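You operate a simulated robot arm through the tools that you are given. There is no shell and no other tool. Be economical: measure what you need, move in short steps, check, and stop when the job is done.

You are at the controls of a simulated two-armed robot. One attempt, no reset.

TASK
On the top of the steel bench, fold the yellow cloth in half and then in half again.

Only the result counts: the job must be done as asked and must still hold three seconds after the hand-in. Knocking over, shifting, dropping, spilling or breaking anything else fails it. Flat cloth is picked up by pressing the open fingertips on it (5 to 10 N) and closing them slowly along it; thin cloth reads only 2 to 8 mm in the jaws.

THE ROBOT
Two 6-joint arms with two-finger parallel grippers on one trunk, on a base that drives. Base frame: it is fixed to the floor where the robot stands at the start and does not move with it; the origin is under the middle of the robot, x ahead of it, y to its left, z up; the surface under the hand at the start is at about z = 700. Units: mm, degrees, N and s.
The left shoulder is at the start at [-96, 177, 781], the right one opposite. With the tool pointing down near the work surface each hand reaches from about 100 to 720 mm from the robot's upright axis, wherever it stands, measured 20 degrees to its own side. Places, roughly: top of the steel bench [700, -500, 700]. Payload 1.57 kg a hand.
Tool frame (each hand has its own): the origin (TCP) lies between the finger pads and is the grasp point; the fingertips stand 30 mm ahead of it; z points along the fingers, y is the line along which they close. The gripper opens to 80 mm. The fingers are 17 mm wide and 12 mm thick; the gripper's body (40 by 82 mm) begins 80 mm behind the TCP.
Orientation is that of the tool frame in the base frame, as [roll, pitch, yaw] about the fixed x, y, z axes, in that order (R = Rz(yaw) Ry(pitch) Rx(roll)). With the fingers straight down and closing along the base's y, the tool's x points along the base's -x, its y along +y and its z along -z.

THE INTERFACE
- The arms move only by the tool nudge_tool. It takes "left_steps", "right_steps" or both (then of equal length, played together; a hand with none holds still); each is one flat list of numbers, 7 for each row, row after row: the shift along the tool's x, y, z in units of 150 mm (1.0 is 150 mm), then the turn, a rotation vector about the tool's x, y, z in units of 60 degrees (1.0 is 60 degrees), then the finger opening in mm, from 0 to 80. In form: [x, y, z, ax, ay, az, jaw, x, y, z, ax, ay, az, jaw, ...]. A call has 1 to 10 rows; each row is the pose to reach, as a shift and turn from the pose commanded when the call began, along the tool's axes at that moment. A call with a number of a shift or a turn outside -1 to 1 is refused whole. A row lasts 0.2 s, in which the tool goes at most 50 mm and 8.6 degrees; a call with a longer step from one row to the next is refused whole, and so is a gripper value outside its range. Where a pose cannot be reached the arm comes as near as it can. A force on the tool above 40 N (or 10 N above the force at the start of the call, whichever is more), or a blocked arm, ends the call early, and 0.2 s more pass. Each finger travels about 72 mm/s and halts on what it meets, pressing with about 41 N; the grip force reading is that of the motor and also rises with nothing between the fingers. The clock runs only during rows and for 0.2 s after the last one: add rows that repeat a pose to give the fingers time. The reply holds the time, the measured pose of the TCP, the force on the tool along the base axes, the opening and the grip force, in the units named above and with some noise, with the torque about the TCP (base axes, N m) and any sound that the robot's microphone picked up.
- Cameras (640 x 400 px; columns grow to the right, rows downward): "scene" is now at [20.6, 12.8, 1485.6]; the picture's right is [0.23, -0.97, 0.00], its down [-0.86, -0.21, -0.47] and it looks along [0.46, 0.11, -0.88] (base axes); focal length 283 px, centre (320, 200). "left" rides on the left gripper at [72, 7, -122] in its tool frame; the picture's right is [-0.09, 1.00, 0.00], its down [-0.84, -0.08, -0.54] and it looks along [-0.54, -0.05, 0.84] (tool axes); focal length 238 px, centre (320, 200). "right" rides on the right gripper at [72, -7, -122] in its tool frame; the picture's right is [0.09, 1.00, 0.00], its down [-0.84, 0.08, -0.54] and it looks along [-0.54, 0.05, 0.84] (tool axes); focal length 238 px, centre (320, 200). There is no depth. A picture from a camera that has moved, and an enlarged one, comes with that camera's place and axes in the base frame and with its lens.
- capture(camera): a new picture of that camera. No time passes.
- slide_trunk(by): slides the trunk up (or, below 0, down) by that many mm; the arms and the scene camera ride with it, the base frame stays. It gives what a move gives, with no picture.
- roll_base(legs): drives the robot by 1 to 6 legs, each [ahead, left, turn to the left] in mm, mm and degrees, along the robot's own axes; the way and the turn of a leg run together, so that a leg with both is an arc; at most 1500 mm and 180 degrees a leg. The arms and the cameras ride along, it lands a little off, and it stops where it bumps. It gives what a move gives.
- aim_head(pan, tilt): turns the head with the scene camera to pan (to the left, within 143 degrees either way) and tilt (down, from -29 to 69), counted from straight ahead of the robot. It gives what a move gives.
- inspect(camera, box): a new picture of the part [left, top, right, bottom] of that camera's present view, enlarged. No time passes.
- job_done(): hands the job in; it is judged then, once.

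Work in short steps. Places have to be worked out from the pictures, the camera data and where the tool is seen: move nearer, look again, correct. Check each grasp and each placing, and mend what went wrong. You have 120 turns and 92 pictures in all, those below and enlarged ones among them. Open the grippers and draw the arms clear of the work before you hand the job in, unless the task says otherwise; then end with one line.

The tools are called after "Emit:" by a JSON object that holds its "api" and its "payload". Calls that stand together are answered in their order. nudge_tool: Moves the arms, as the interface text tells. Its arguments: {"type":"object","properties":{"left_steps":{"type":"array"},"right_steps":{"type":"array"}},"required":[]} The other tools are called the same way: slide_trunk (by) slides the trunk up or down; roll_base (legs) drives the base; aim_head (pan, tilt) turns the head that bears the scene camera; capture (camera) takes a picture; inspect (camera, box) takes an enlarged picture of a part of a camera's view; job_done () hands the job in.

At the start:

```text
clock: 0.0
left_eef_pos: [441.9, 175.3, 937.8]
left_ee_rot: [-179.9, 0.0, -179.9]
left_ft_force: [0.1, 1.5, -0.6]
left_torque: [0.0, 0.01, -0.01]
left_width: 80.1
left_grasp_force: 0.1
right_eef_pos: [462.3, -179.3, 918.7]
right_ee_rot: [-179.9, 0.0, -180.0]
right_ft_force: [0.5, -0.1, 0.0]
right_torque: [0.02, -0.01, 0.03]
right_width: 80.2
right_grasp_force: 0.0
trunk travel left (down, up): [-225.0, 103.0]
robot x, y, heading: [-0.5, -1.0, -0.1]
head pan, tilt: [13.5, 61.8]
```

scene: 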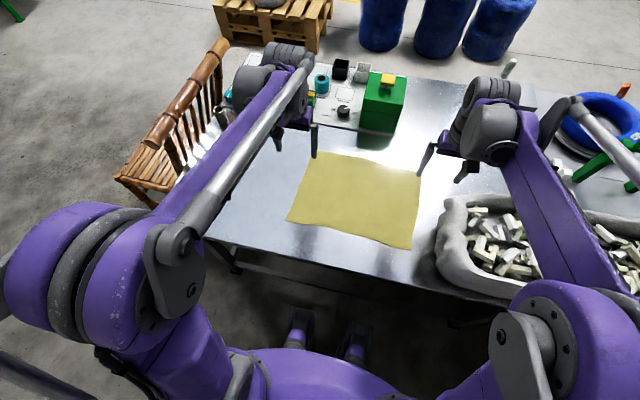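
right: 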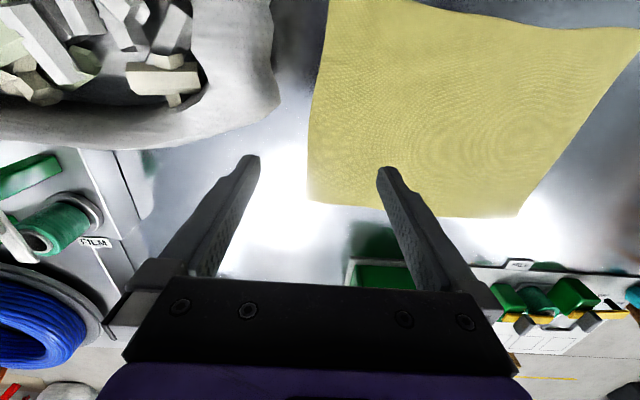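
left: 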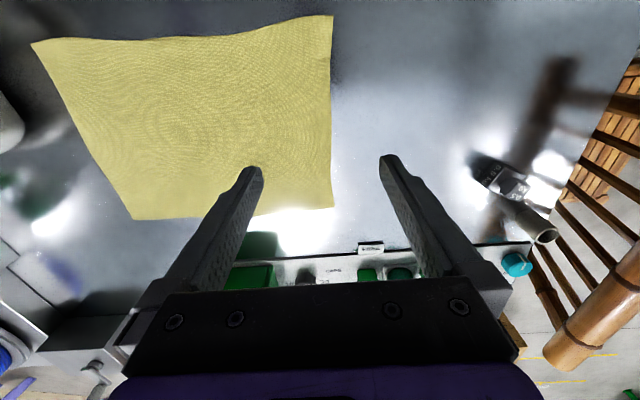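

The cloth seems to lie at about x 340–610, y −185…180 on the shiny table. I look around with the head to see whether this table is the steel bench.

Emit:
{"api": "aim_head", "payload": {"pan": -30, "tilt": 45}}

Emit:
{"api": "capture", "payload": {"camera": "scene"}}

```text
clock: 1.1
left_eef_pos: [442.9, 175.9, 937.6]
left_ee_rot: [180.0, 0.0, -179.9]
left_ft_force: [0.1, -0.2, -0.8]
left_torque: [-0.01, -0.02, 0.0]
left_width: 80.2
left_grasp_force: 0.0
right_eef_pos: [462.0, -178.5, 919.7]
right_ee_rot: [-180.0, 0.0, 180.0]
right_ft_force: [0.6, 0.1, -0.5]
right_torque: [0.02, -0.03, -0.01]
right_width: 79.9
right_grasp_force: 0.0
trunk travel left (down, up): [-225.0, 103.0]
robot x, y, heading: [1.0, -0.5, -0.1]
head pan, tilt: [-30.0, 45.0]
```

```text
88 pictures are left
camera scene: at [28.3, -42.9, 1507.1], right [-0.5, -0.87, 0.0], down [-0.61, 0.35, -0.71], along [0.61, -0.35, -0.71], focal length 283 px, centre (320, 200)
```

scene: 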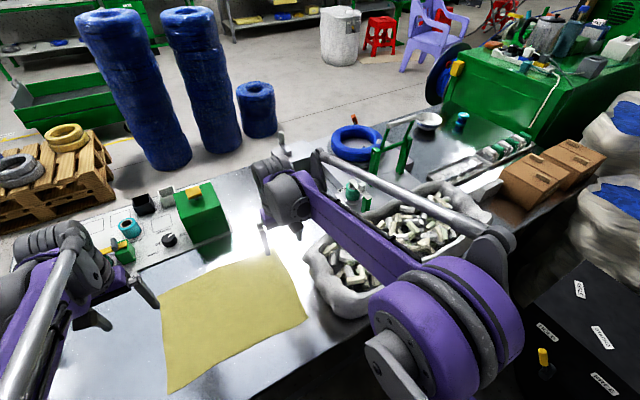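

It is one long steel bench, and the cloth is on it. Next I take a straight view down for accurate corners.

Emit:
{"api": "aim_head", "payload": {"pan": 0, "tilt": 62}}

Emit:
{"api": "capture", "payload": {"camera": "scene"}}

Emit:
{"api": "inspect", "payload": {"camera": "scene", "box": [200, 100, 440, 250]}}

```text
clock: 2.1
left_eef_pos: [442.9, 175.3, 937.9]
left_ee_rot: [-180.0, 0.0, 180.0]
left_ft_force: [0.7, 0.4, 0.2]
left_torque: [0.0, 0.0, -0.01]
left_width: 79.9
left_grasp_force: 0.0
right_eef_pos: [461.6, -179.0, 919.7]
right_ee_rot: [179.9, 0.0, -179.9]
right_ft_force: [0.0, -0.2, 0.6]
right_torque: [0.0, 0.02, 0.0]
right_width: 80.1
right_grasp_force: 0.1
trunk travel left (down, up): [-225.0, 103.0]
robot x, y, heading: [0.5, -3.9, 0.2]
head pan, tilt: [0.0, 62.0]
```

```text
87 pictures are left
camera scene: at [22.2, -2.4, 1485.4], right [0.0, -1.0, 0.0], down [-0.88, 0.0, -0.47], along [0.47, 0.0, -0.88], focal length 283 px, centre (320, 200)
```

scene: 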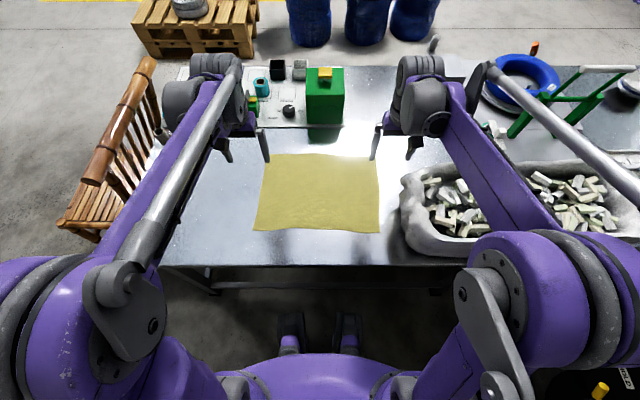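

```text
2.67 times, centred on (320, 175) of scene
camera zoom: at [22.2, -2.4, 1485.4], right [0.0, -1.0, 0.0], down [-0.88, 0.0, -0.47], along [0.47, 0.0, -0.88], focal length 755 px, centre (320, 267)
```

zoom: 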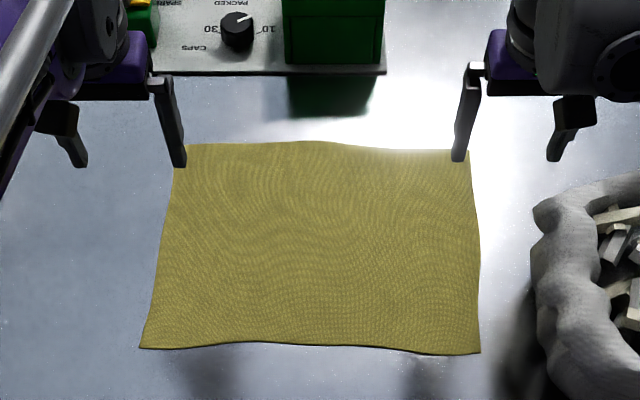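

The cloth is about 275 (x) by 370 (y) mm, with corners near (337,198), (331,−180), (614,170) and (609,−192). I'll first fold the near edge onto the far edge with both hands, so I move each hand above a near corner with the jaws at 30 mm.

Emit:
{"api": "nudge_tool", "payload": {"left_steps": [0.13, -0.003, 0.197, 0, 0, 0, 60, 0.26, -0.006, 0.395, 0, 0, 0, 45, 0.39, -0.009, 0.592, 0, 0, 0, 30, 0.52, -0.012, 0.79, 0, 0, 0, 30, 0.653, -0.013, 0.987, 0, 0, 0, 30], "right_steps": [0.163, 0.032, 0.173, 0, 0, 0, 60, 0.325, 0.064, 0.347, 0, 0, 0, 45, 0.488, 0.096, 0.52, 0, 0, 0, 30, 0.65, 0.128, 0.694, 0, 0, 0, 30, 0.813, 0.16, 0.867, 0, 0, 0, 30]}}

Emit:
{"api": "capture", "payload": {"camera": "left"}}

Emit:
{"api": "capture", "payload": {"camera": "right"}}

Emit:
{"api": "capture", "payload": {"camera": "scene"}}

```text
clock: 3.3
left_eef_pos: [342.8, 173.4, 789.6]
left_ee_rot: [180.0, 0.0, 180.0]
left_ft_force: [-0.4, -0.1, 0.2]
left_torque: [-0.04, -0.03, 0.01]
left_width: 30.0
left_grasp_force: 0.0
right_eef_pos: [339.5, -155.5, 790.5]
right_ee_rot: [-180.0, 0.1, -179.9]
right_ft_force: [-0.3, 0.3, 0.7]
right_torque: [-0.03, -0.01, 0.03]
right_width: 30.1
right_grasp_force: 0.0
trunk travel left (down, up): [-225.0, 103.0]
robot x, y, heading: [1.2, -1.0, -0.0]
head pan, tilt: [0.0, 62.0]
```

```text
85 pictures are left
camera left: at [271.3, 181.7, 911.8], right [0.09, 1.0, 0.0], down [0.84, -0.08, 0.54], along [0.54, -0.05, -0.84], focal length 238 px, centre (320, 200)
```

left: 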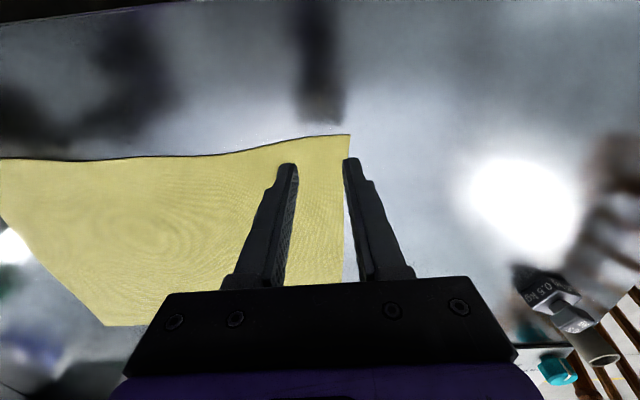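

```text
84 pictures are left
camera right: at [266.3, -161.6, 911.2], right [-0.09, 1.0, 0.0], down [0.84, 0.08, 0.54], along [0.54, 0.05, -0.84], focal length 238 px, centre (320, 200)
```

right: 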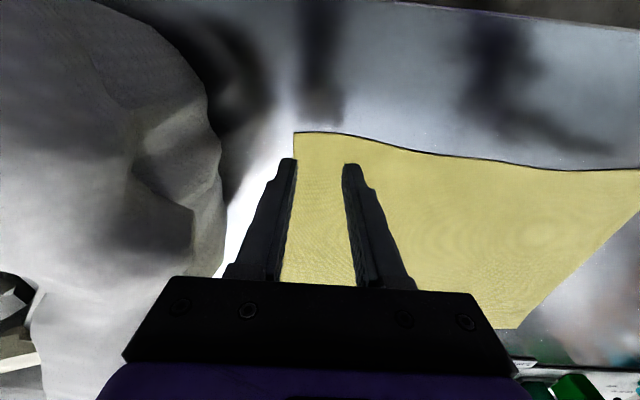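

```text
83 pictures are left
camera scene: at [21.9, -2.3, 1485.4], right [0.0, -1.0, 0.0], down [-0.88, 0.0, -0.47], along [0.47, 0.0, -0.88], focal length 283 px, centre (320, 200)
```

scene: 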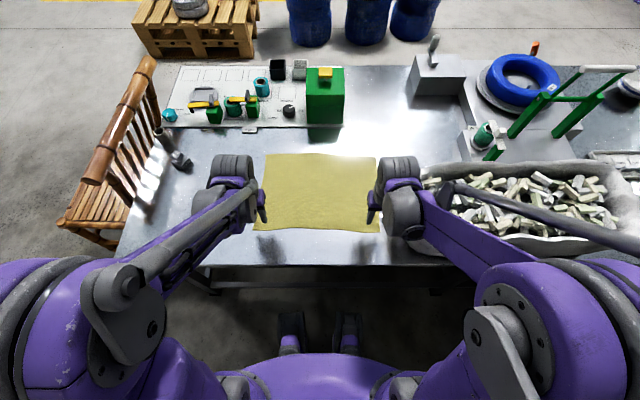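

From the wrist pictures the near corners are at (340,203) and (332,−179). I put the fingertips just inside the edge and lower them to slightly above the cloth.

Emit:
{"api": "nudge_tool", "payload": {"left_steps": [-0.05, 0, 0.12, 0, 0, 0, 30, -0.05, 0, 0.24, 0, 0, 0, 30, -0.05, 0, 0.34, 0, 0, 0, 30], "right_steps": [-0.013, 0.033, 0.12, 0, 0, 0, 30, -0.013, 0.033, 0.24, 0, 0, 0, 30, -0.013, 0.033, 0.34, 0, 0, 0, 30]}}

Emit:
{"api": "capture", "payload": {"camera": "left"}}

Emit:
{"api": "capture", "payload": {"camera": "right"}}

```text
clock: 4.1
left_eef_pos: [351.0, 175.7, 740.1]
left_ee_rot: [-180.0, 0.0, -180.0]
left_ft_force: [0.3, -0.2, -0.5]
left_torque: [0.0, 0.02, -0.02]
left_width: 29.9
left_grasp_force: 0.1
right_eef_pos: [342.4, -150.8, 737.8]
right_ee_rot: [180.0, -0.1, 179.9]
right_ft_force: [0.6, -0.2, 0.0]
right_torque: [0.01, 0.02, -0.01]
right_width: 30.1
right_grasp_force: 0.1
trunk travel left (down, up): [-225.0, 103.0]
robot x, y, heading: [-1.4, -2.2, 0.3]
head pan, tilt: [0.0, 62.0]
```

```text
82 pictures are left
camera left: at [279.6, 183.0, 861.4], right [0.09, 1.0, 0.0], down [0.84, -0.08, 0.54], along [0.54, -0.05, -0.84], focal length 238 px, centre (320, 200)
```

left: 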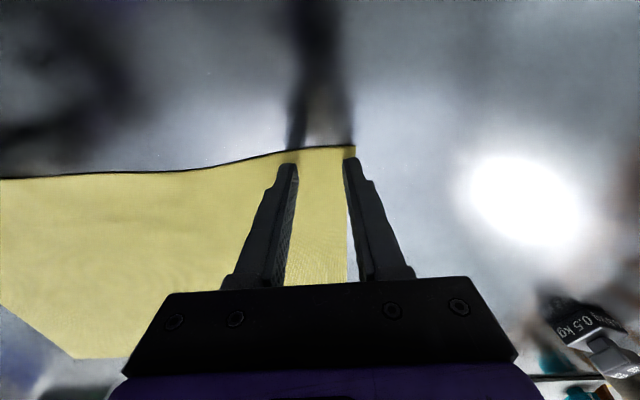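

```text
81 pictures are left
camera right: at [268.7, -156.9, 859.6], right [-0.09, 1.0, 0.0], down [0.84, 0.08, 0.54], along [0.54, 0.05, -0.84], focal length 238 px, centre (320, 200)
```

right: 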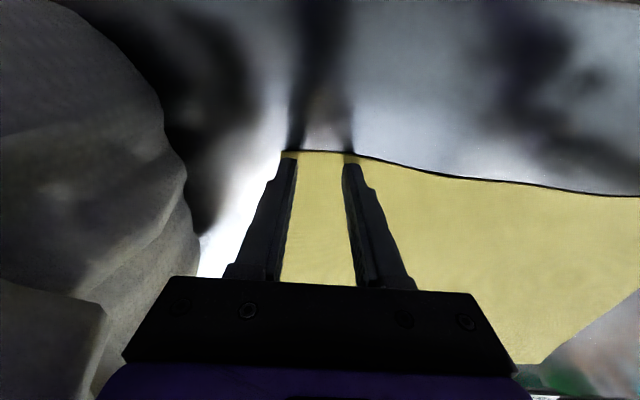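

The left outer finger is barely on the cloth, so I shift it 10 mm inward and the right one 5 mm, and keep descending.

Emit:
{"api": "nudge_tool", "payload": {"left_steps": [0, -0.067, 0, 0, 0, 0, 30, 0, -0.067, 0.033, 0, 0, 0, 30, 0, -0.067, 0.053, 0, 0, 0, 30, 0, -0.067, 0.053, 0, 0, 0, 30], "right_steps": [0, 0.033, 0, 0, 0, 0, 30, 0, 0.033, 0.033, 0, 0, 0, 30, 0, 0.033, 0.053, 0, 0, 0, 30, 0, 0.033, 0.053, 0, 0, 0, 30]}}

```text
clock: 5.1
left_eef_pos: [350.1, 164.9, 731.6]
left_ee_rot: [-180.0, 0.1, -179.9]
left_ft_force: [3.5, 0.1, 22.1]
left_torque: [0.11, -0.07, -0.01]
left_width: 29.8
left_grasp_force: 0.0
right_eef_pos: [341.2, -145.0, 731.1]
right_ee_rot: [-179.9, 0.0, 180.0]
right_ft_force: [5.4, 0.4, 32.0]
right_torque: [-0.08, -0.12, 0.03]
right_width: 29.8
right_grasp_force: 0.2
trunk travel left (down, up): [-225.0, 103.0]
robot x, y, heading: [-1.4, -1.6, -0.1]
head pan, tilt: [0.0, 62.0]
```

Contact is made, but the press is too hard (22 and 32 N), so I back off a little.

Emit:
{"api": "nudge_tool", "payload": {"left_steps": [0, 0, -0.004, 0, 0, 0, 30, 0, 0, -0.004, 0, 0, 0, 30], "right_steps": [0, 0, -0.006, 0, 0, 0, 30, 0, 0, -0.006, 0, 0, 0, 30]}}

```text
clock: 5.7
left_eef_pos: [349.2, 165.7, 730.6]
left_ee_rot: [179.9, 0.0, 179.9]
left_ft_force: [5.7, 2.0, 35.2]
left_torque: [0.11, -0.06, -0.01]
left_width: 29.8
left_grasp_force: 0.1
right_eef_pos: [340.4, -145.5, 731.7]
right_ee_rot: [-180.0, 0.1, 180.0]
right_ft_force: [1.0, 0.6, 5.9]
right_torque: [0.0, -0.02, 0.02]
right_width: 30.1
right_grasp_force: 0.0
trunk travel left (down, up): [-225.0, 103.0]
robot x, y, heading: [-1.1, 2.1, 0.2]
head pan, tilt: [0.0, 62.0]
```

The right hand is at 6 N, which is good. The left hand is at 35 N, so I raise it about 1 mm.

Emit:
{"api": "nudge_tool", "payload": {"left_steps": [0, 0, -0.008, 0, 0, 0, 30, 0, 0, -0.008, 0, 0, 0, 30]}}

```text
clock: 6.3
left_eef_pos: [349.6, 165.3, 732.4]
left_ee_rot: [-180.0, 0.0, 180.0]
left_ft_force: [0.8, 1.3, 16.1]
left_torque: [0.11, -0.03, 0.01]
left_width: 29.7
left_grasp_force: 0.1
right_eef_pos: [341.7, -144.6, 730.4]
right_ee_rot: [-180.0, 0.0, 180.0]
right_ft_force: [-1.2, 0.6, 6.6]
right_torque: [0.02, 0.05, 0.01]
right_width: 29.9
right_grasp_force: 0.1
trunk travel left (down, up): [-225.0, 103.0]
robot x, y, heading: [1.7, -1.0, -0.1]
head pan, tilt: [0.0, 62.0]
```

I raise the left hand about 0.6 mm more and close both hands slowly.

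Emit:
{"api": "nudge_tool", "payload": {"left_steps": [0, 0, -0.004, 0, 0, 0, 30, 0, 0, -0.004, 0, 0, 0, 26, 0, 0, -0.004, 0, 0, 0, 22, 0, 0, -0.004, 0, 0, 0, 18, 0, 0, -0.004, 0, 0, 0, 14, 0, 0, -0.004, 0, 0, 0, 10, 0, 0, -0.004, 0, 0, 0, 6, 0, 0, -0.004, 0, 0, 0, 3, 0, 0, -0.004, 0, 0, 0, 0, 0, 0, -0.004, 0, 0, 0, 0], "right_steps": [0, 0, 0, 0, 0, 0, 30, 0, 0, 0, 0, 0, 0, 26, 0, 0, 0, 0, 0, 0, 22, 0, 0, 0, 0, 0, 0, 18, 0, 0, 0, 0, 0, 0, 14, 0, 0, 0, 0, 0, 0, 10, 0, 0, 0, 0, 0, 0, 6, 0, 0, 0, 0, 0, 0, 3, 0, 0, 0, 0, 0, 0, 0, 0, 0, 0, 0, 0, 0, 0]}}

Emit:
{"api": "capture", "payload": {"camera": "left"}}

Emit:
{"api": "capture", "payload": {"camera": "right"}}

```text
clock: 8.5
left_eef_pos: [351.4, 164.2, 732.6]
left_ee_rot: [180.0, 0.0, 180.0]
left_ft_force: [-0.4, -0.2, -0.4]
left_torque: [0.01, -0.02, 0.03]
left_width: 0.0
left_grasp_force: 21.1
right_eef_pos: [341.2, -145.4, 732.1]
right_ee_rot: [-180.0, 0.0, -180.0]
right_ft_force: [0.6, -0.6, 8.0]
right_torque: [-0.05, 0.04, 0.0]
right_width: 2.1
right_grasp_force: 23.8
trunk travel left (down, up): [-225.0, 103.0]
robot x, y, heading: [-1.1, 1.8, -0.1]
head pan, tilt: [0.0, 62.0]
```

```text
80 pictures are left
camera left: at [279.4, 172.6, 854.5], right [0.09, 1.0, 0.0], down [0.84, -0.08, 0.54], along [0.54, -0.05, -0.84], focal length 238 px, centre (320, 200)
```

left: 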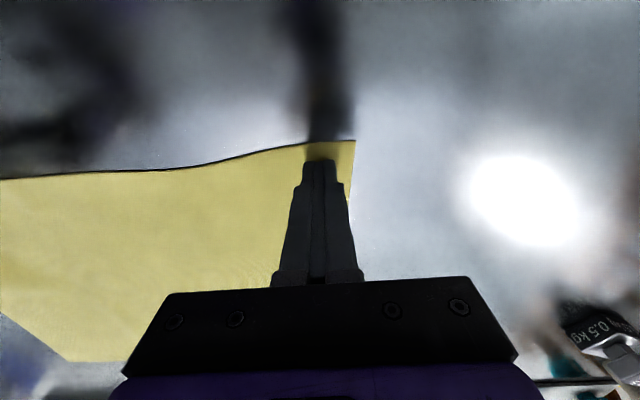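

```text
79 pictures are left
camera right: at [268.1, -151.4, 853.2], right [-0.09, 1.0, 0.0], down [0.84, 0.08, 0.54], along [0.54, 0.05, -0.84], focal length 238 px, centre (320, 200)
```

right: 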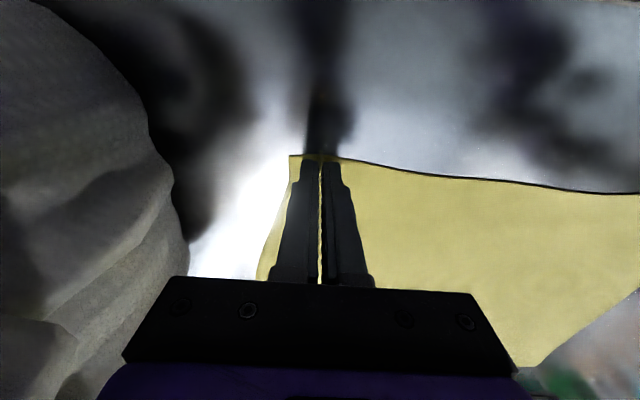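

The right hand holds cloth (2.1 mm), but the left closed on nothing because its press had vanished. I reopen the left just above the surface and press again.

Emit:
{"api": "nudge_tool", "payload": {"left_steps": [0, 0, -0.02, 0, 0, 0, 10, 0, 0, -0.02, 0, 0, 0, 30, 0, 0, -0.02, 0, 0, 0, 30, 0, 0, 0.004, 0, 0, 0, 30, 0, 0, 0.006, 0, 0, 0, 30]}}

Emit:
{"api": "capture", "payload": {"camera": "left"}}

```text
clock: 9.7
left_eef_pos: [351.3, 164.1, 731.3]
left_ee_rot: [179.9, 0.0, -180.0]
left_ft_force: [0.7, 0.5, 1.4]
left_torque: [0.04, 0.0, 0.0]
left_width: 29.9
left_grasp_force: 0.1
right_eef_pos: [341.5, -145.0, 732.5]
right_ee_rot: [-179.9, 0.0, 179.9]
right_ft_force: [-0.6, -0.8, 7.5]
right_torque: [0.0, 0.0, 0.0]
right_width: 1.8
right_grasp_force: 23.4
trunk travel left (down, up): [-225.0, 103.0]
robot x, y, heading: [0.9, -2.8, -0.0]
head pan, tilt: [0.0, 62.0]
```

```text
78 pictures are left
camera left: at [279.5, 172.2, 853.9], right [0.09, 1.0, 0.0], down [0.84, -0.08, 0.54], along [0.54, -0.05, -0.84], focal length 238 px, centre (320, 200)
```

left: 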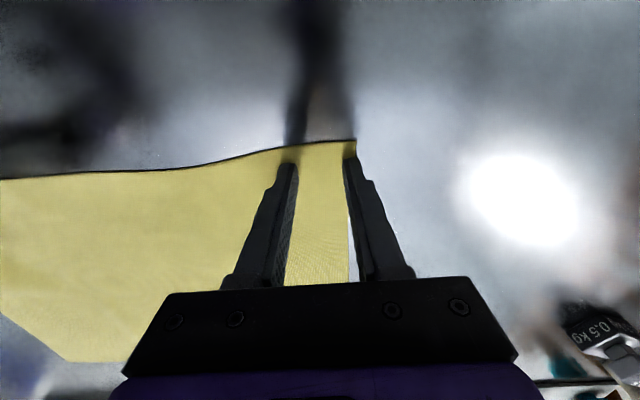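

The left outer finger is still half off the cloth. I shift it 12 mm further in and press a bit more.

Emit:
{"api": "nudge_tool", "payload": {"left_steps": [0, 0, -0.02, 0, 0, 0, 30, 0, -0.08, -0.02, 0, 0, 0, 30, 0, -0.08, 0.001, 0, 0, 0, 30, 0, -0.08, 0.003, 0, 0, 0, 30]}}

Emit:
{"api": "capture", "payload": {"camera": "left"}}

```text
clock: 10.7
left_eef_pos: [350.6, 153.0, 731.0]
left_ee_rot: [-180.0, 0.0, 180.0]
left_ft_force: [-0.4, -0.7, 2.7]
left_torque: [-0.02, 0.01, 0.0]
left_width: 29.9
left_grasp_force: 0.1
right_eef_pos: [341.1, -146.2, 731.0]
right_ee_rot: [180.0, -0.1, -180.0]
right_ft_force: [0.3, 0.5, 7.1]
right_torque: [-0.01, 0.02, -0.04]
right_width: 2.0
right_grasp_force: 23.5
trunk travel left (down, up): [-225.0, 103.0]
robot x, y, heading: [0.6, 4.0, 0.2]
head pan, tilt: [0.0, 62.0]
```

```text
77 pictures are left
camera left: at [279.7, 160.0, 853.9], right [0.09, 1.0, 0.0], down [0.84, -0.08, 0.54], along [0.54, -0.05, -0.84], focal length 238 px, centre (320, 200)
```

left: 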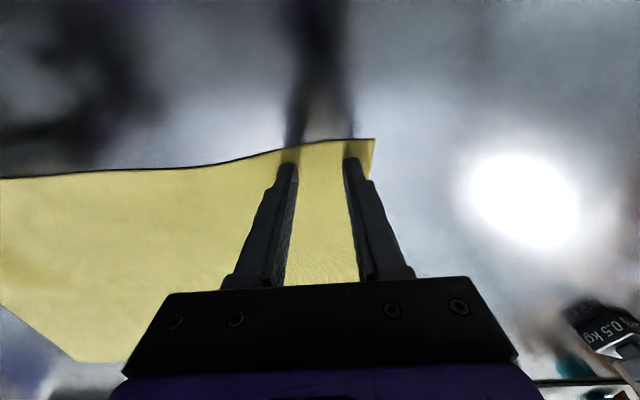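

Both left fingers are now on the cloth. I press about 0.3 mm more and close slowly.

Emit:
{"api": "nudge_tool", "payload": {"left_steps": [0, 0, 0.002, 0, 0, 0, 30, 0, 0, 0.002, 0, 0, 0, 26, 0, 0, 0.002, 0, 0, 0, 22, 0, 0, 0.002, 0, 0, 0, 18, 0, 0, 0.002, 0, 0, 0, 14, 0, 0, 0.002, 0, 0, 0, 10, 0, 0, 0.002, 0, 0, 0, 6, 0, 0, 0.002, 0, 0, 0, 3, 0, 0, 0.002, 0, 0, 0, 0, 0, 0, 0.002, 0, 0, 0, 0]}}

Emit:
{"api": "capture", "payload": {"camera": "left"}}

```text
clock: 12.9
left_eef_pos: [351.6, 151.1, 731.3]
left_ee_rot: [-180.0, 0.0, 179.9]
left_ft_force: [0.4, -2.5, 11.0]
left_torque: [-0.03, 0.04, -0.01]
left_width: 2.3
left_grasp_force: 24.0
right_eef_pos: [340.2, -146.1, 730.8]
right_ee_rot: [-179.9, 0.0, 179.9]
right_ft_force: [1.2, 2.7, 4.1]
right_torque: [0.09, -0.01, -0.01]
right_width: 2.1
right_grasp_force: 23.9
trunk travel left (down, up): [-225.0, 103.0]
robot x, y, heading: [-0.4, 1.3, 0.2]
head pan, tilt: [0.0, 62.0]
```

```text
76 pictures are left
camera left: at [279.5, 159.7, 853.6], right [0.09, 1.0, 0.0], down [0.84, -0.08, 0.54], along [0.54, -0.05, -0.84], focal length 238 px, centre (320, 200)
```

left: 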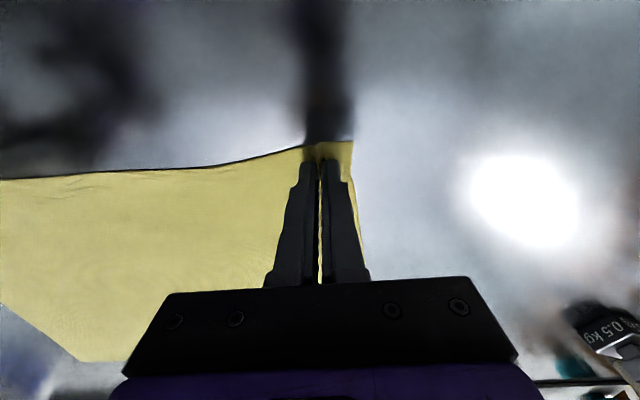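

Both corners are held (2.3 and 2.1 mm). I carry the edge up and forward on the first half of an arc.

Emit:
{"api": "nudge_tool", "payload": {"left_steps": [-0.013, 0, -0.145, 0, 0, 0, 0, -0.052, -0.01, -0.285, 0, 0, 0, 0, -0.116, -0.02, -0.417, 0, 0, 0, 0, -0.203, -0.03, -0.535, 0, 0, 0, 0, -0.309, -0.035, -0.639, 0, 0, 0, 0, -0.433, -0.04, -0.72, 0, 0, 0, 0, -0.57, -0.05, -0.78, 0, 0, 0, 0, -0.713, -0.055, -0.82, 0, 0, 0, 0, -0.867, -0.06, -0.833, 0, 0, 0, 0], "right_steps": [-0.013, 0, -0.145, 0, 0, 0, 0, -0.052, -0.005, -0.285, 0, 0, 0, 0, -0.116, -0.01, -0.417, 0, 0, 0, 0, -0.203, -0.015, -0.535, 0, 0, 0, 0, -0.309, -0.02, -0.639, 0, 0, 0, 0, -0.433, -0.025, -0.72, 0, 0, 0, 0, -0.57, -0.03, -0.78, 0, 0, 0, 0, -0.713, -0.035, -0.82, 0, 0, 0, 0, -0.867, -0.04, -0.833, 0, 0, 0, 0]}}

Emit:
{"api": "capture", "payload": {"camera": "scene"}}

```text
clock: 14.9
left_eef_pos: [481.9, 144.0, 853.8]
left_ee_rot: [179.9, 0.0, -179.9]
left_ft_force: [-0.3, -1.4, 0.2]
left_torque: [-0.01, 0.01, 0.0]
left_width: 2.2
left_grasp_force: 23.4
right_eef_pos: [472.5, -151.6, 855.6]
right_ee_rot: [-179.9, -0.1, -180.0]
right_ft_force: [0.3, 0.9, -0.2]
right_torque: [0.05, 0.0, 0.01]
right_width: 2.2
right_grasp_force: 24.0
trunk travel left (down, up): [-225.0, 103.0]
robot x, y, heading: [2.1, -3.8, -0.1]
head pan, tilt: [0.0, 62.0]
```

```text
75 pictures are left
camera scene: at [23.7, -2.3, 1485.4], right [0.0, -1.0, 0.0], down [-0.88, 0.0, -0.47], along [0.47, 0.0, -0.88], focal length 283 px, centre (320, 200)
```

scene: 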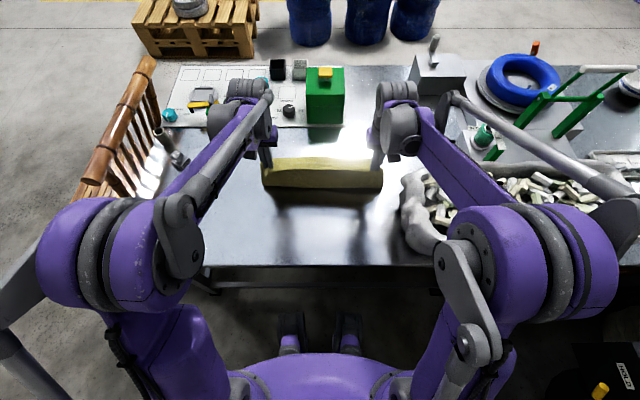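

The cloth hangs evenly between the hands. Next is the second half of the arc, down to the far edge.

Emit:
{"api": "nudge_tool", "payload": {"left_steps": [-0.146, -0.01, 0.012, 0, 0, 0, 0, -0.288, -0.015, 0.047, 0, 0, 0, 0, -0.42, -0.02, 0.105, 0, 0, 0, 0, -0.54, -0.03, 0.184, 0, 0, 0, 0, -0.644, -0.035, 0.281, 0, 0, 0, 0, -0.727, -0.04, 0.393, 0, 0, 0, 0, -0.79, -0.05, 0.517, 0, 0, 0, 0, -0.83, -0.055, 0.65, 0, 0, 0, 0, -0.84, -0.06, 0.77, 0, 0, 0, 0], "right_steps": [-0.15, -0.005, 0.012, 0, 0, 0, 0, -0.297, -0.01, 0.047, 0, 0, 0, 0, -0.433, -0.015, 0.105, 0, 0, 0, 0, -0.557, -0.02, 0.184, 0, 0, 0, 0, -0.664, -0.025, 0.281, 0, 0, 0, 0, -0.75, -0.03, 0.393, 0, 0, 0, 0, -0.814, -0.035, 0.517, 0, 0, 0, 0, -0.853, -0.04, 0.65, 0, 0, 0, 0, -0.867, -0.04, 0.78, 0, 0, 0, 0]}}

Emit:
{"api": "inspect", "payload": {"camera": "scene", "box": [200, 100, 440, 250]}}

Emit:
{"api": "capture", "payload": {"camera": "left"}}

Emit:
{"api": "capture", "payload": {"camera": "right"}}

```text
clock: 16.9
left_eef_pos: [608.0, 134.6, 739.1]
left_ee_rot: [180.0, 0.0, 180.0]
left_ft_force: [0.6, 0.6, -0.2]
left_torque: [0.02, 0.01, -0.03]
left_width: 1.9
left_grasp_force: 23.8
right_eef_pos: [600.3, -157.9, 739.7]
right_ee_rot: [180.0, 0.0, 179.9]
right_ft_force: [-0.3, 0.2, 0.4]
right_torque: [-0.01, 0.01, -0.03]
right_width: 1.9
right_grasp_force: 24.2
trunk travel left (down, up): [-225.0, 103.0]
robot x, y, heading: [0.2, 2.5, 0.0]
head pan, tilt: [0.0, 62.0]
```

```text
2.67 times, centred on (320, 175) of scene
camera zoom: at [22.4, -2.3, 1485.4], right [0.0, -1.0, 0.0], down [-0.88, 0.0, -0.47], along [0.47, 0.0, -0.88], focal length 755 px, centre (320, 267)
```

zoom: 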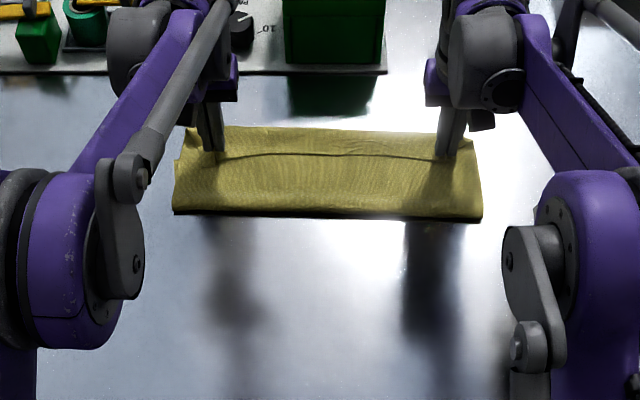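

```text
73 pictures are left
camera left: at [535.8, 141.3, 861.8], right [0.09, 1.0, 0.0], down [0.84, -0.08, 0.54], along [0.54, -0.05, -0.84], focal length 238 px, centre (320, 200)
```

left: 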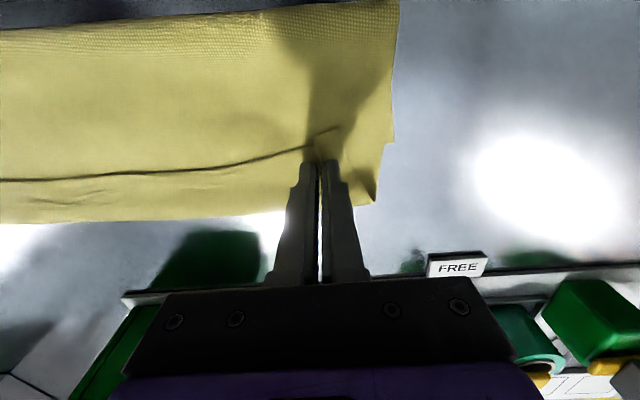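

```text
72 pictures are left
camera right: at [527.1, -164.1, 861.7], right [-0.09, 1.0, 0.0], down [0.84, 0.08, 0.54], along [0.54, 0.05, -0.84], focal length 238 px, centre (320, 200)
```

right: 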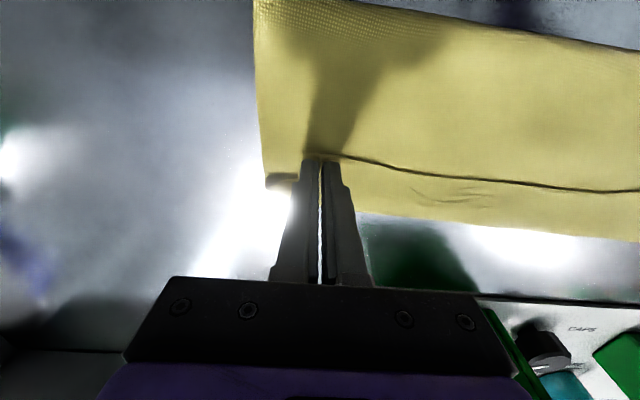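

The near edge now lies by the far edge, but I see a line in from the boundary. I take a closer look to tell whether it is the top layer's edge or a curled lip.

Emit:
{"api": "inspect", "payload": {"camera": "left", "box": [200, 90, 420, 228]}}

Emit:
{"api": "inspect", "payload": {"camera": "right", "box": [240, 100, 520, 275]}}

```text
2.90 times, centred on (310, 159) of left
camera zoom: at [535.8, 141.3, 861.8], right [0.09, 1.0, 0.0], down [0.84, -0.08, 0.54], along [0.54, -0.05, -0.84], focal length 691 px, centre (349, 319)
```

zoom: 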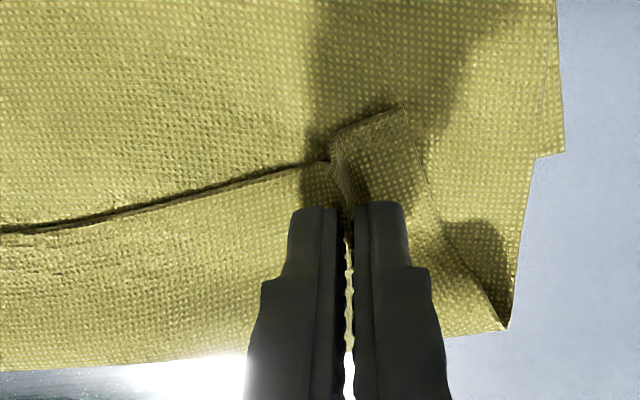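

```text
2.29 times, centred on (380, 188) of right
camera zoom: at [527.1, -164.1, 861.7], right [-0.09, 1.0, 0.0], down [0.84, 0.08, 0.54], along [0.54, 0.05, -0.84], focal length 545 px, centre (183, 229)
```

zoom: 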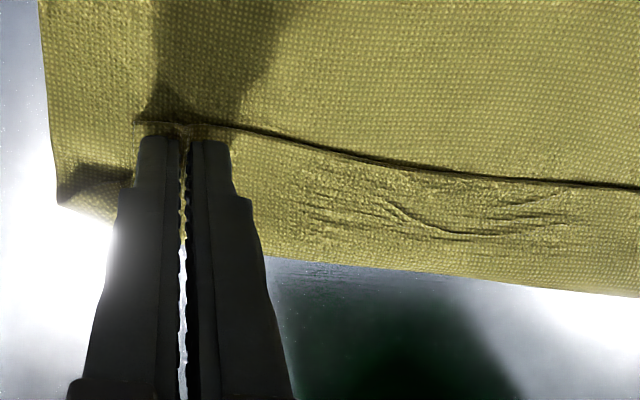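

It is a curled lip: the gripped edge points back toward the robot, so the taut pull moved the crease to x≈510. I lift back along the arc to re-lay the lower half, and will then come down with slack, shorter.

Emit:
{"api": "nudge_tool", "payload": {"left_steps": [0.013, 0, -0.133, 0, 0, 0, 0, 0.053, 0, -0.267, 0, 0, 0, 0, 0.12, 0, -0.393, 0, 0, 0, 0, 0.2, 0, -0.507, 0, 0, 0, 0, 0.307, 0, -0.607, 0, 0, 0, 0, 0.433, 0, -0.687, 0, 0, 0, 0, 0.573, 0, -0.74, 0, 0, 0, 0, 0.72, 0, -0.78, 0, 0, 0, 0, 0.867, 0, -0.78, 0, 0, 0, 0, 1.0, 0, -0.78, 0, 0, 0, 0], "right_steps": [0.013, 0, -0.133, 0, 0, 0, 0, 0.053, 0, -0.267, 0, 0, 0, 0, 0.12, 0, -0.393, 0, 0, 0, 0, 0.2, 0, -0.507, 0, 0, 0, 0, 0.307, 0, -0.607, 0, 0, 0, 0, 0.433, 0, -0.687, 0, 0, 0, 0, 0.573, 0, -0.74, 0, 0, 0, 0, 0.72, 0, -0.78, 0, 0, 0, 0, 0.867, 0, -0.78, 0, 0, 0, 0, 1.0, 0, -0.78, 0, 0, 0, 0]}}

Emit:
{"api": "inspect", "payload": {"camera": "scene", "box": [200, 100, 440, 250]}}

Emit:
{"api": "capture", "payload": {"camera": "left"}}

```text
clock: 19.1
left_eef_pos: [457.1, 134.1, 855.0]
left_ee_rot: [-180.0, -0.1, 180.0]
left_ft_force: [0.2, -0.9, -1.2]
left_torque: [-0.02, 0.0, 0.01]
left_width: 2.2
left_grasp_force: 23.7
right_eef_pos: [450.1, -156.3, 856.2]
right_ee_rot: [180.0, -0.1, 180.0]
right_ft_force: [-0.1, 0.5, -0.4]
right_torque: [0.02, 0.03, -0.01]
right_width: 2.1
right_grasp_force: 23.9
trunk travel left (down, up): [-225.0, 103.0]
robot x, y, heading: [-1.9, -0.5, -0.0]
head pan, tilt: [0.0, 62.0]
```

```text
2.67 times, centred on (320, 175) of scene
camera zoom: at [20.9, -2.3, 1485.4], right [0.0, -1.0, 0.0], down [-0.88, 0.0, -0.47], along [0.47, 0.0, -0.88], focal length 755 px, centre (320, 267)
```

zoom: 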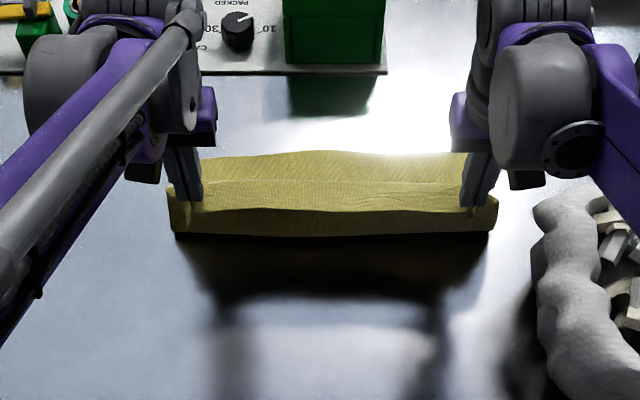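

```text
68 pictures are left
camera left: at [385.1, 141.7, 978.4], right [0.09, 1.0, 0.0], down [0.84, -0.08, 0.54], along [0.54, -0.05, -0.84], focal length 238 px, centre (320, 200)
```

left: 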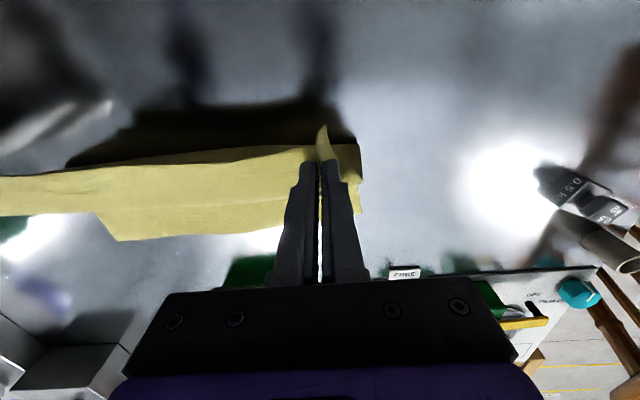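

The lower half lies flat again up to x≈485. I dip back a little to lay it to mid-cloth, then swing forward with slack and set the grip down near x≈550 so the lip can unroll to the far edge.

Emit:
{"api": "nudge_tool", "payload": {"left_steps": [0.067, 0, 0.067, 0, 0, 0, 0, 0.133, 0, 0.167, 0, 0, 0, 0, 0.133, 0, 0.267, 0, 0, 0, 0, 0, 0, 0.3, 0, 0, 0, 0, -0.133, 0, 0.333, 0, 0, 0, 0, -0.3, 0, 0.4, 0, 0, 0, 0, -0.433, 0, 0.5, 0, 0, 0, 0, -0.533, 0, 0.613, 0, 0, 0, 0, -0.613, 0, 0.72, 0, 0, 0, 0, -0.633, 0, 0.773, 0, 0, 0, 0], "right_steps": [0.067, 0, 0.067, 0, 0, 0, 0, 0.133, 0, 0.167, 0, 0, 0, 0, 0.133, 0, 0.267, 0, 0, 0, 0, 0, 0, 0.3, 0, 0, 0, 0, -0.133, 0, 0.333, 0, 0, 0, 0, -0.3, 0, 0.4, 0, 0, 0, 0, -0.433, 0, 0.5, 0, 0, 0, 0, -0.533, 0, 0.613, 0, 0, 0, 0, -0.613, 0, 0.72, 0, 0, 0, 0, -0.633, 0, 0.773, 0, 0, 0, 0]}}

Emit:
{"api": "inspect", "payload": {"camera": "scene", "box": [200, 100, 440, 250]}}

Emit:
{"api": "capture", "payload": {"camera": "left"}}

```text
clock: 21.3
left_eef_pos: [552.9, 133.5, 740.2]
left_ee_rot: [180.0, 0.0, 179.9]
left_ft_force: [-0.7, -1.2, 0.6]
left_torque: [0.02, -0.01, -0.02]
left_width: 2.3
left_grasp_force: 23.6
right_eef_pos: [546.2, -156.9, 740.0]
right_ee_rot: [-180.0, -0.1, 179.9]
right_ft_force: [-0.4, 0.2, 0.0]
right_torque: [0.01, 0.01, 0.02]
right_width: 2.0
right_grasp_force: 23.3
trunk travel left (down, up): [-225.0, 103.0]
robot x, y, heading: [0.1, -1.2, 0.1]
head pan, tilt: [0.0, 62.0]
```

```text
2.67 times, centred on (320, 175) of scene
camera zoom: at [22.1, -2.3, 1485.4], right [0.0, -1.0, 0.0], down [-0.88, 0.0, -0.47], along [0.47, 0.0, -0.88], focal length 755 px, centre (320, 267)
```

zoom: 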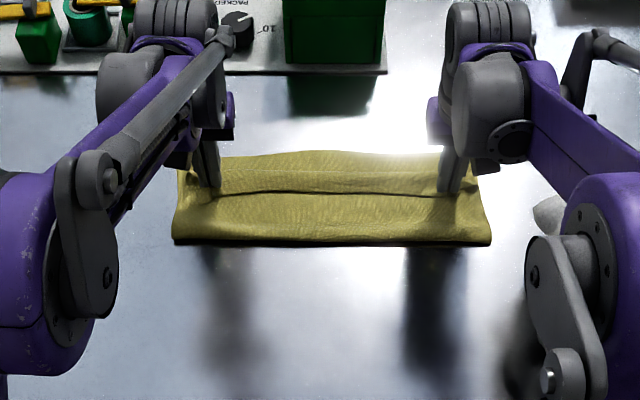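

```text
66 pictures are left
camera left: at [480.7, 141.9, 863.1], right [0.09, 1.0, 0.0], down [0.84, -0.08, 0.54], along [0.54, -0.05, -0.84], focal length 238 px, centre (320, 200)
```

left: 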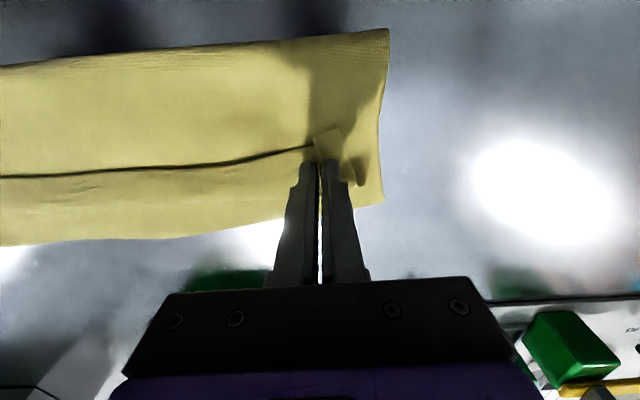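

The crease is now at x≈472 and the curled lip spans about 533–565, so unrolled it should reach ~600–612. I open the jaws, then lift slowly and look.

Emit:
{"api": "nudge_tool", "payload": {"left_steps": [0, 0, 0, 0, 0, 0, 8, 0, 0, 0, 0, 0, 0, 16, 0, 0, 0, 0, 0, 0, 24, 0, 0, 0, 0, 0, 0, 32, 0, 0, -0.03, 0, 0, 0, 32, 0, 0, -0.1, 0, 0, 0, 32, 0, 0, -0.3, 0, 0, 0, 32, 0.2, 0, -0.5, 0, 0, 0, 32], "right_steps": [0, 0, 0, 0, 0, 0, 8, 0, 0, 0, 0, 0, 0, 16, 0, 0, 0, 0, 0, 0, 24, 0, 0, 0, 0, 0, 0, 32, 0, 0, -0.03, 0, 0, 0, 32, 0, 0, -0.1, 0, 0, 0, 32, 0, 0, -0.3, 0, 0, 0, 32, 0.2, 0, -0.5, 0, 0, 0, 32]}}

Emit:
{"api": "inspect", "payload": {"camera": "scene", "box": [200, 100, 440, 250]}}

Emit:
{"api": "capture", "payload": {"camera": "left"}}

Emit:
{"api": "capture", "payload": {"camera": "right"}}

```text
clock: 23.1
left_eef_pos: [518.5, 134.9, 818.7]
left_ee_rot: [179.9, 0.0, 180.0]
left_ft_force: [-0.6, -0.5, 0.1]
left_torque: [-0.05, -0.04, -0.02]
left_width: 31.9
left_grasp_force: 0.1
right_eef_pos: [514.2, -156.8, 816.5]
right_ee_rot: [-180.0, 0.2, -180.0]
right_ft_force: [-0.1, -0.6, -0.9]
right_torque: [0.01, 0.0, -0.01]
right_width: 32.1
right_grasp_force: 0.0
trunk travel left (down, up): [-225.0, 103.0]
robot x, y, heading: [2.3, 3.1, 0.2]
head pan, tilt: [0.0, 62.0]
```

```text
2.67 times, centred on (320, 175) of scene
camera zoom: at [18.5, -2.2, 1485.4], right [0.0, -1.0, 0.0], down [-0.88, 0.0, -0.47], along [0.47, 0.0, -0.88], focal length 755 px, centre (320, 267)
```

zoom: 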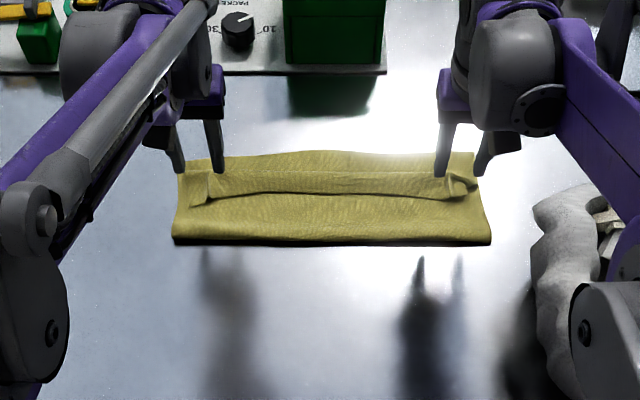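

```text
64 pictures are left
camera left: at [446.1, 142.8, 940.5], right [0.09, 1.0, 0.0], down [0.84, -0.08, 0.54], along [0.54, -0.05, -0.84], focal length 238 px, centre (320, 200)
```

left: 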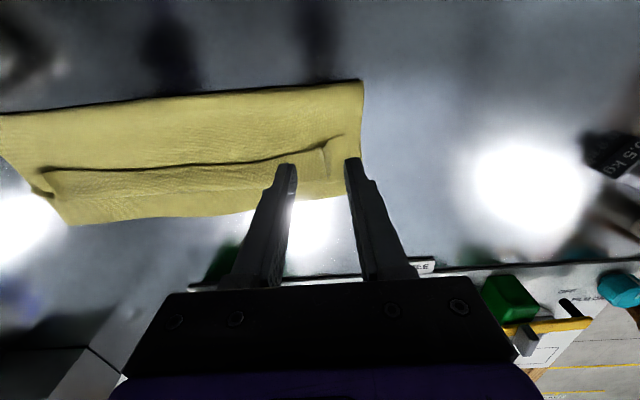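

```text
63 pictures are left
camera right: at [441.0, -162.0, 938.1], right [-0.09, 1.0, 0.0], down [0.84, 0.08, 0.54], along [0.54, 0.05, -0.84], focal length 238 px, centre (320, 200)
```

right: 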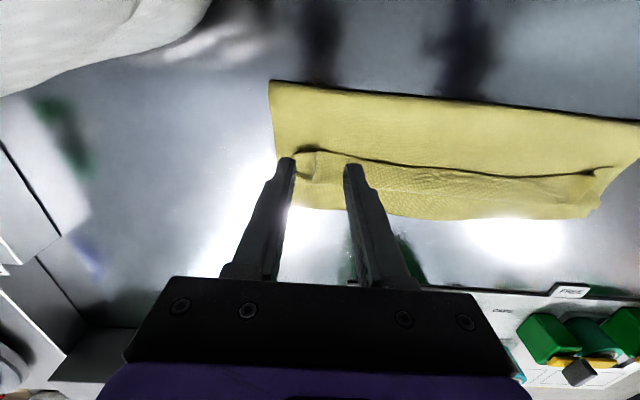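

The lip stays folded back. The lip's raised edge faces me at x≈530, y from −169 to 140, so I'll re-grip it with fingers turned 90° and tilted forward (one finger under the lip, one above), then carry it with the edge upright. First I turn both wrists 45°.

Emit:
{"api": "nudge_tool", "payload": {"left_steps": [0.05, 0, 0, 0, 0, -0.125, 32, 0.1, 0, 0, 0, 0, -0.25, 32, 0.15, 0, 0, 0, 0, -0.375, 32, 0.2, 0, 0, 0, 0, -0.5, 32, 0.25, 0, 0, 0, 0, -0.625, 32, 0.3, 0, 0, 0, 0, -0.75, 32], "right_steps": [0.05, 0, 0, 0, 0, 0.125, 32, 0.1, 0, 0, 0, 0, 0.25, 32, 0.15, 0, 0, 0, 0, 0.375, 32, 0.2, 0, 0, 0, 0, 0.5, 32, 0.25, 0, 0, 0, 0, 0.625, 32, 0.3, 0, 0, 0, 0, 0.75, 32]}}

Emit:
{"api": "nudge_tool", "payload": {"left_steps": [0, 0, 0, 0, 0, -0.125, 32, 0, 0, 0, 0, 0, -0.25, 32, 0, 0, 0, 0, 0, -0.375, 32, 0, 0, 0, 0, 0, -0.5, 32, 0, 0, 0, 0, 0, -0.625, 32, 0, 0, 0, 0, 0, -0.75, 32], "right_steps": [0, 0, 0, 0, 0, 0.125, 32, 0, 0, 0, 0, 0, 0.25, 32, 0, 0, 0, 0, 0, 0.375, 32, 0, 0, 0, 0, 0, 0.5, 32, 0, 0, 0, 0, 0, 0.625, 32, 0, 0, 0, 0, 0, 0.75, 32]}}

Emit:
{"api": "capture", "payload": {"camera": "scene"}}

```text
clock: 24.5
left_eef_pos: [476.2, 133.3, 816.6]
left_ee_rot: [179.9, 0.0, -134.9]
left_ft_force: [-0.2, 0.1, 0.5]
left_torque: [-0.05, -0.03, 0.0]
left_width: 32.2
left_grasp_force: 0.0
right_eef_pos: [471.2, -155.7, 815.7]
right_ee_rot: [-179.9, 0.0, 135.0]
right_ft_force: [-0.2, 0.5, -0.1]
right_torque: [0.02, 0.05, 0.01]
right_width: 32.2
right_grasp_force: 0.1
trunk travel left (down, up): [-225.0, 103.0]
robot x, y, heading: [3.1, 0.3, 0.2]
head pan, tilt: [0.0, 62.0]
```

```text
clock: 25.9
left_eef_pos: [478.5, 133.9, 816.3]
left_ee_rot: [180.0, -0.1, -89.9]
left_ft_force: [-0.3, -0.3, 0.5]
left_torque: [0.01, 0.0, 0.02]
left_width: 32.1
left_grasp_force: 0.1
right_eef_pos: [472.6, -156.6, 815.5]
right_ee_rot: [180.0, 0.0, 89.9]
right_ft_force: [-0.3, 0.5, 0.3]
right_torque: [0.02, -0.02, 0.0]
right_width: 31.9
right_grasp_force: 0.0
trunk travel left (down, up): [-225.0, 103.0]
robot x, y, heading: [-0.7, 1.3, 0.1]
head pan, tilt: [0.0, 62.0]
```

```text
62 pictures are left
camera scene: at [22.2, -2.3, 1485.4], right [0.0, -1.0, 0.0], down [-0.88, 0.0, -0.47], along [0.47, 0.0, -0.88], focal length 283 px, centre (320, 200)
```

scene: 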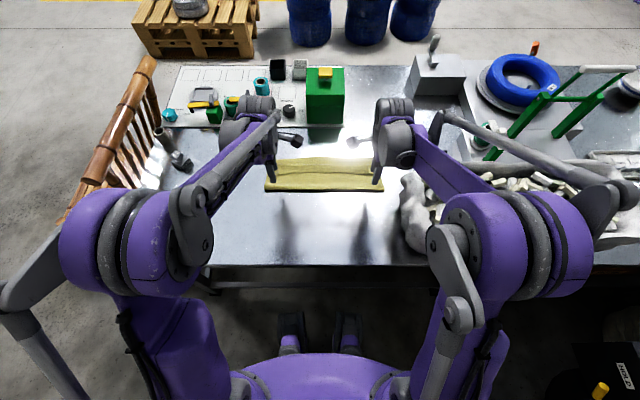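

Both wrists turned cleanly. I check the lip's height close up before choosing how to get under it.

Emit:
{"api": "inspect", "payload": {"camera": "left", "box": [160, 0, 480, 200]}}

Emit:
{"api": "inspect", "payload": {"camera": "scene", "box": [250, 140, 400, 234]}}

```text
2.00 times, centred on (320, 100) of left
camera zoom: at [471.1, 63.2, 938.9], right [-1.0, 0.09, 0.0], down [0.08, 0.84, 0.54], along [0.05, 0.54, -0.84], focal length 477 px, centre (320, 400)
```

zoom: 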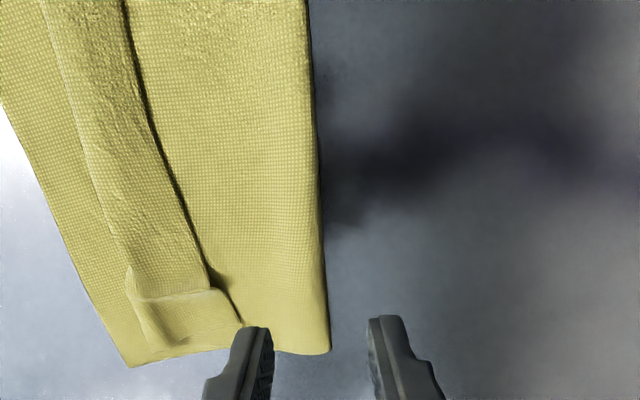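

```text
4.26 times, centred on (325, 187) of scene
camera zoom: at [22.2, -2.3, 1485.4], right [0.0, -1.0, 0.0], down [-0.88, 0.0, -0.47], along [0.47, 0.0, -0.88], focal length 1204 px, centre (299, 255)
```

zoom: 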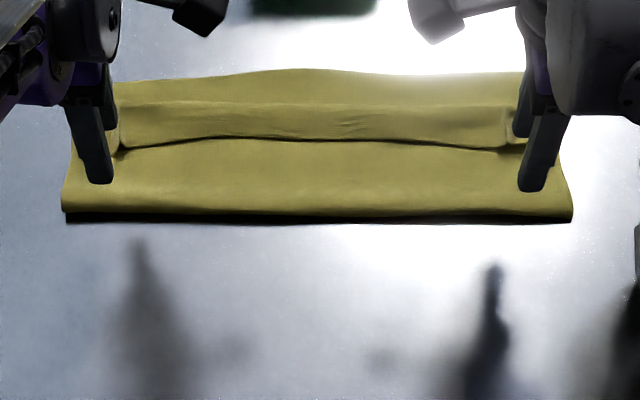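

The lip is a uniform ~35 mm flap with the edge slightly raised. Tilted fingers would trap it, so I'll try dragging it instead: closed fingertips pressed lightly on the flap and moved +x should unroll it like a tread. I go above it first.

Emit:
{"api": "nudge_tool", "payload": {"left_steps": [0.08, -0.15, 0, 0, 0, 0, 16, 0.15, -0.3, 0.15, 0, 0, 0, 0, 0.227, -0.443, 0.3, 0, 0, 0, 0, 0.227, -0.443, 0.44, 0, 0, 0, 0], "right_steps": [0.06, 0.15, 0, 0, 0, 0, 16, 0.12, 0.3, 0.15, 0, 0, 0, 0, 0.177, 0.456, 0.3, 0, 0, 0, 0, 0.177, 0.456, 0.437, 0, 0, 0, 0]}}

Emit:
{"api": "inspect", "payload": {"camera": "left", "box": [160, 60, 480, 260]}}

Emit:
{"api": "inspect", "payload": {"camera": "right", "box": [160, 60, 480, 260]}}

```text
clock: 26.9
left_eef_pos: [545.0, 99.7, 752.0]
left_ee_rot: [-179.9, 0.0, -90.1]
left_ft_force: [-0.4, 0.8, -0.4]
left_torque: [0.0, 0.0, -0.01]
left_width: 0.0
left_grasp_force: 21.2
right_eef_pos: [540.7, -130.3, 749.5]
right_ee_rot: [-180.0, 0.0, 90.0]
right_ft_force: [-0.1, -0.8, 0.0]
right_torque: [-0.02, -0.01, 0.0]
right_width: 0.0
right_grasp_force: 21.4
trunk travel left (down, up): [-225.0, 103.0]
robot x, y, heading: [3.5, 3.4, -0.2]
head pan, tilt: [0.0, 62.0]
```

```text
2.00 times, centred on (320, 160) of left
camera zoom: at [538.2, 28.7, 873.2], right [-1.0, 0.09, 0.0], down [0.08, 0.84, 0.54], along [0.05, 0.54, -0.84], focal length 477 px, centre (320, 280)
```

zoom: 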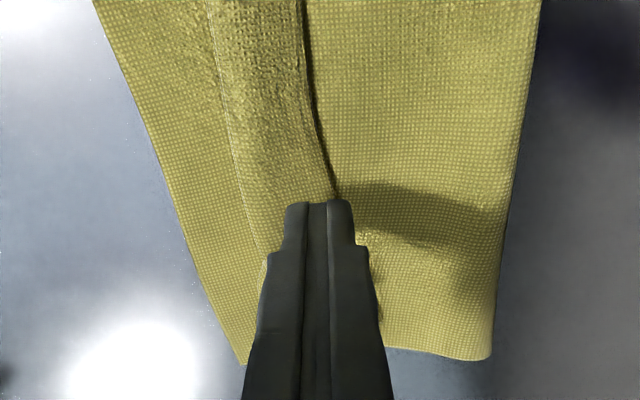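

```text
2.00 times, centred on (320, 160) of right
camera zoom: at [533.3, -57.3, 870.7], right [1.0, 0.09, 0.0], down [0.08, -0.84, 0.54], along [0.05, -0.54, -0.84], focal length 477 px, centre (320, 280)
```

zoom: 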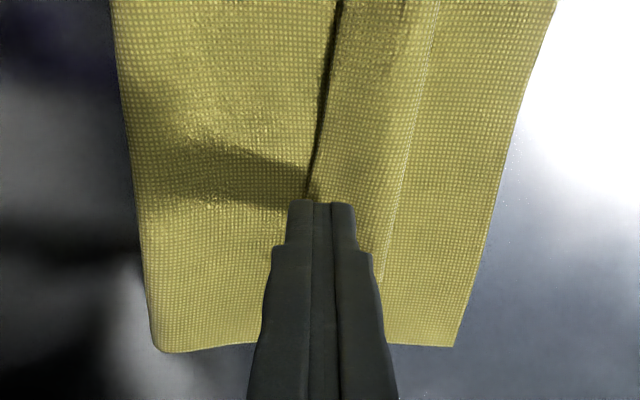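

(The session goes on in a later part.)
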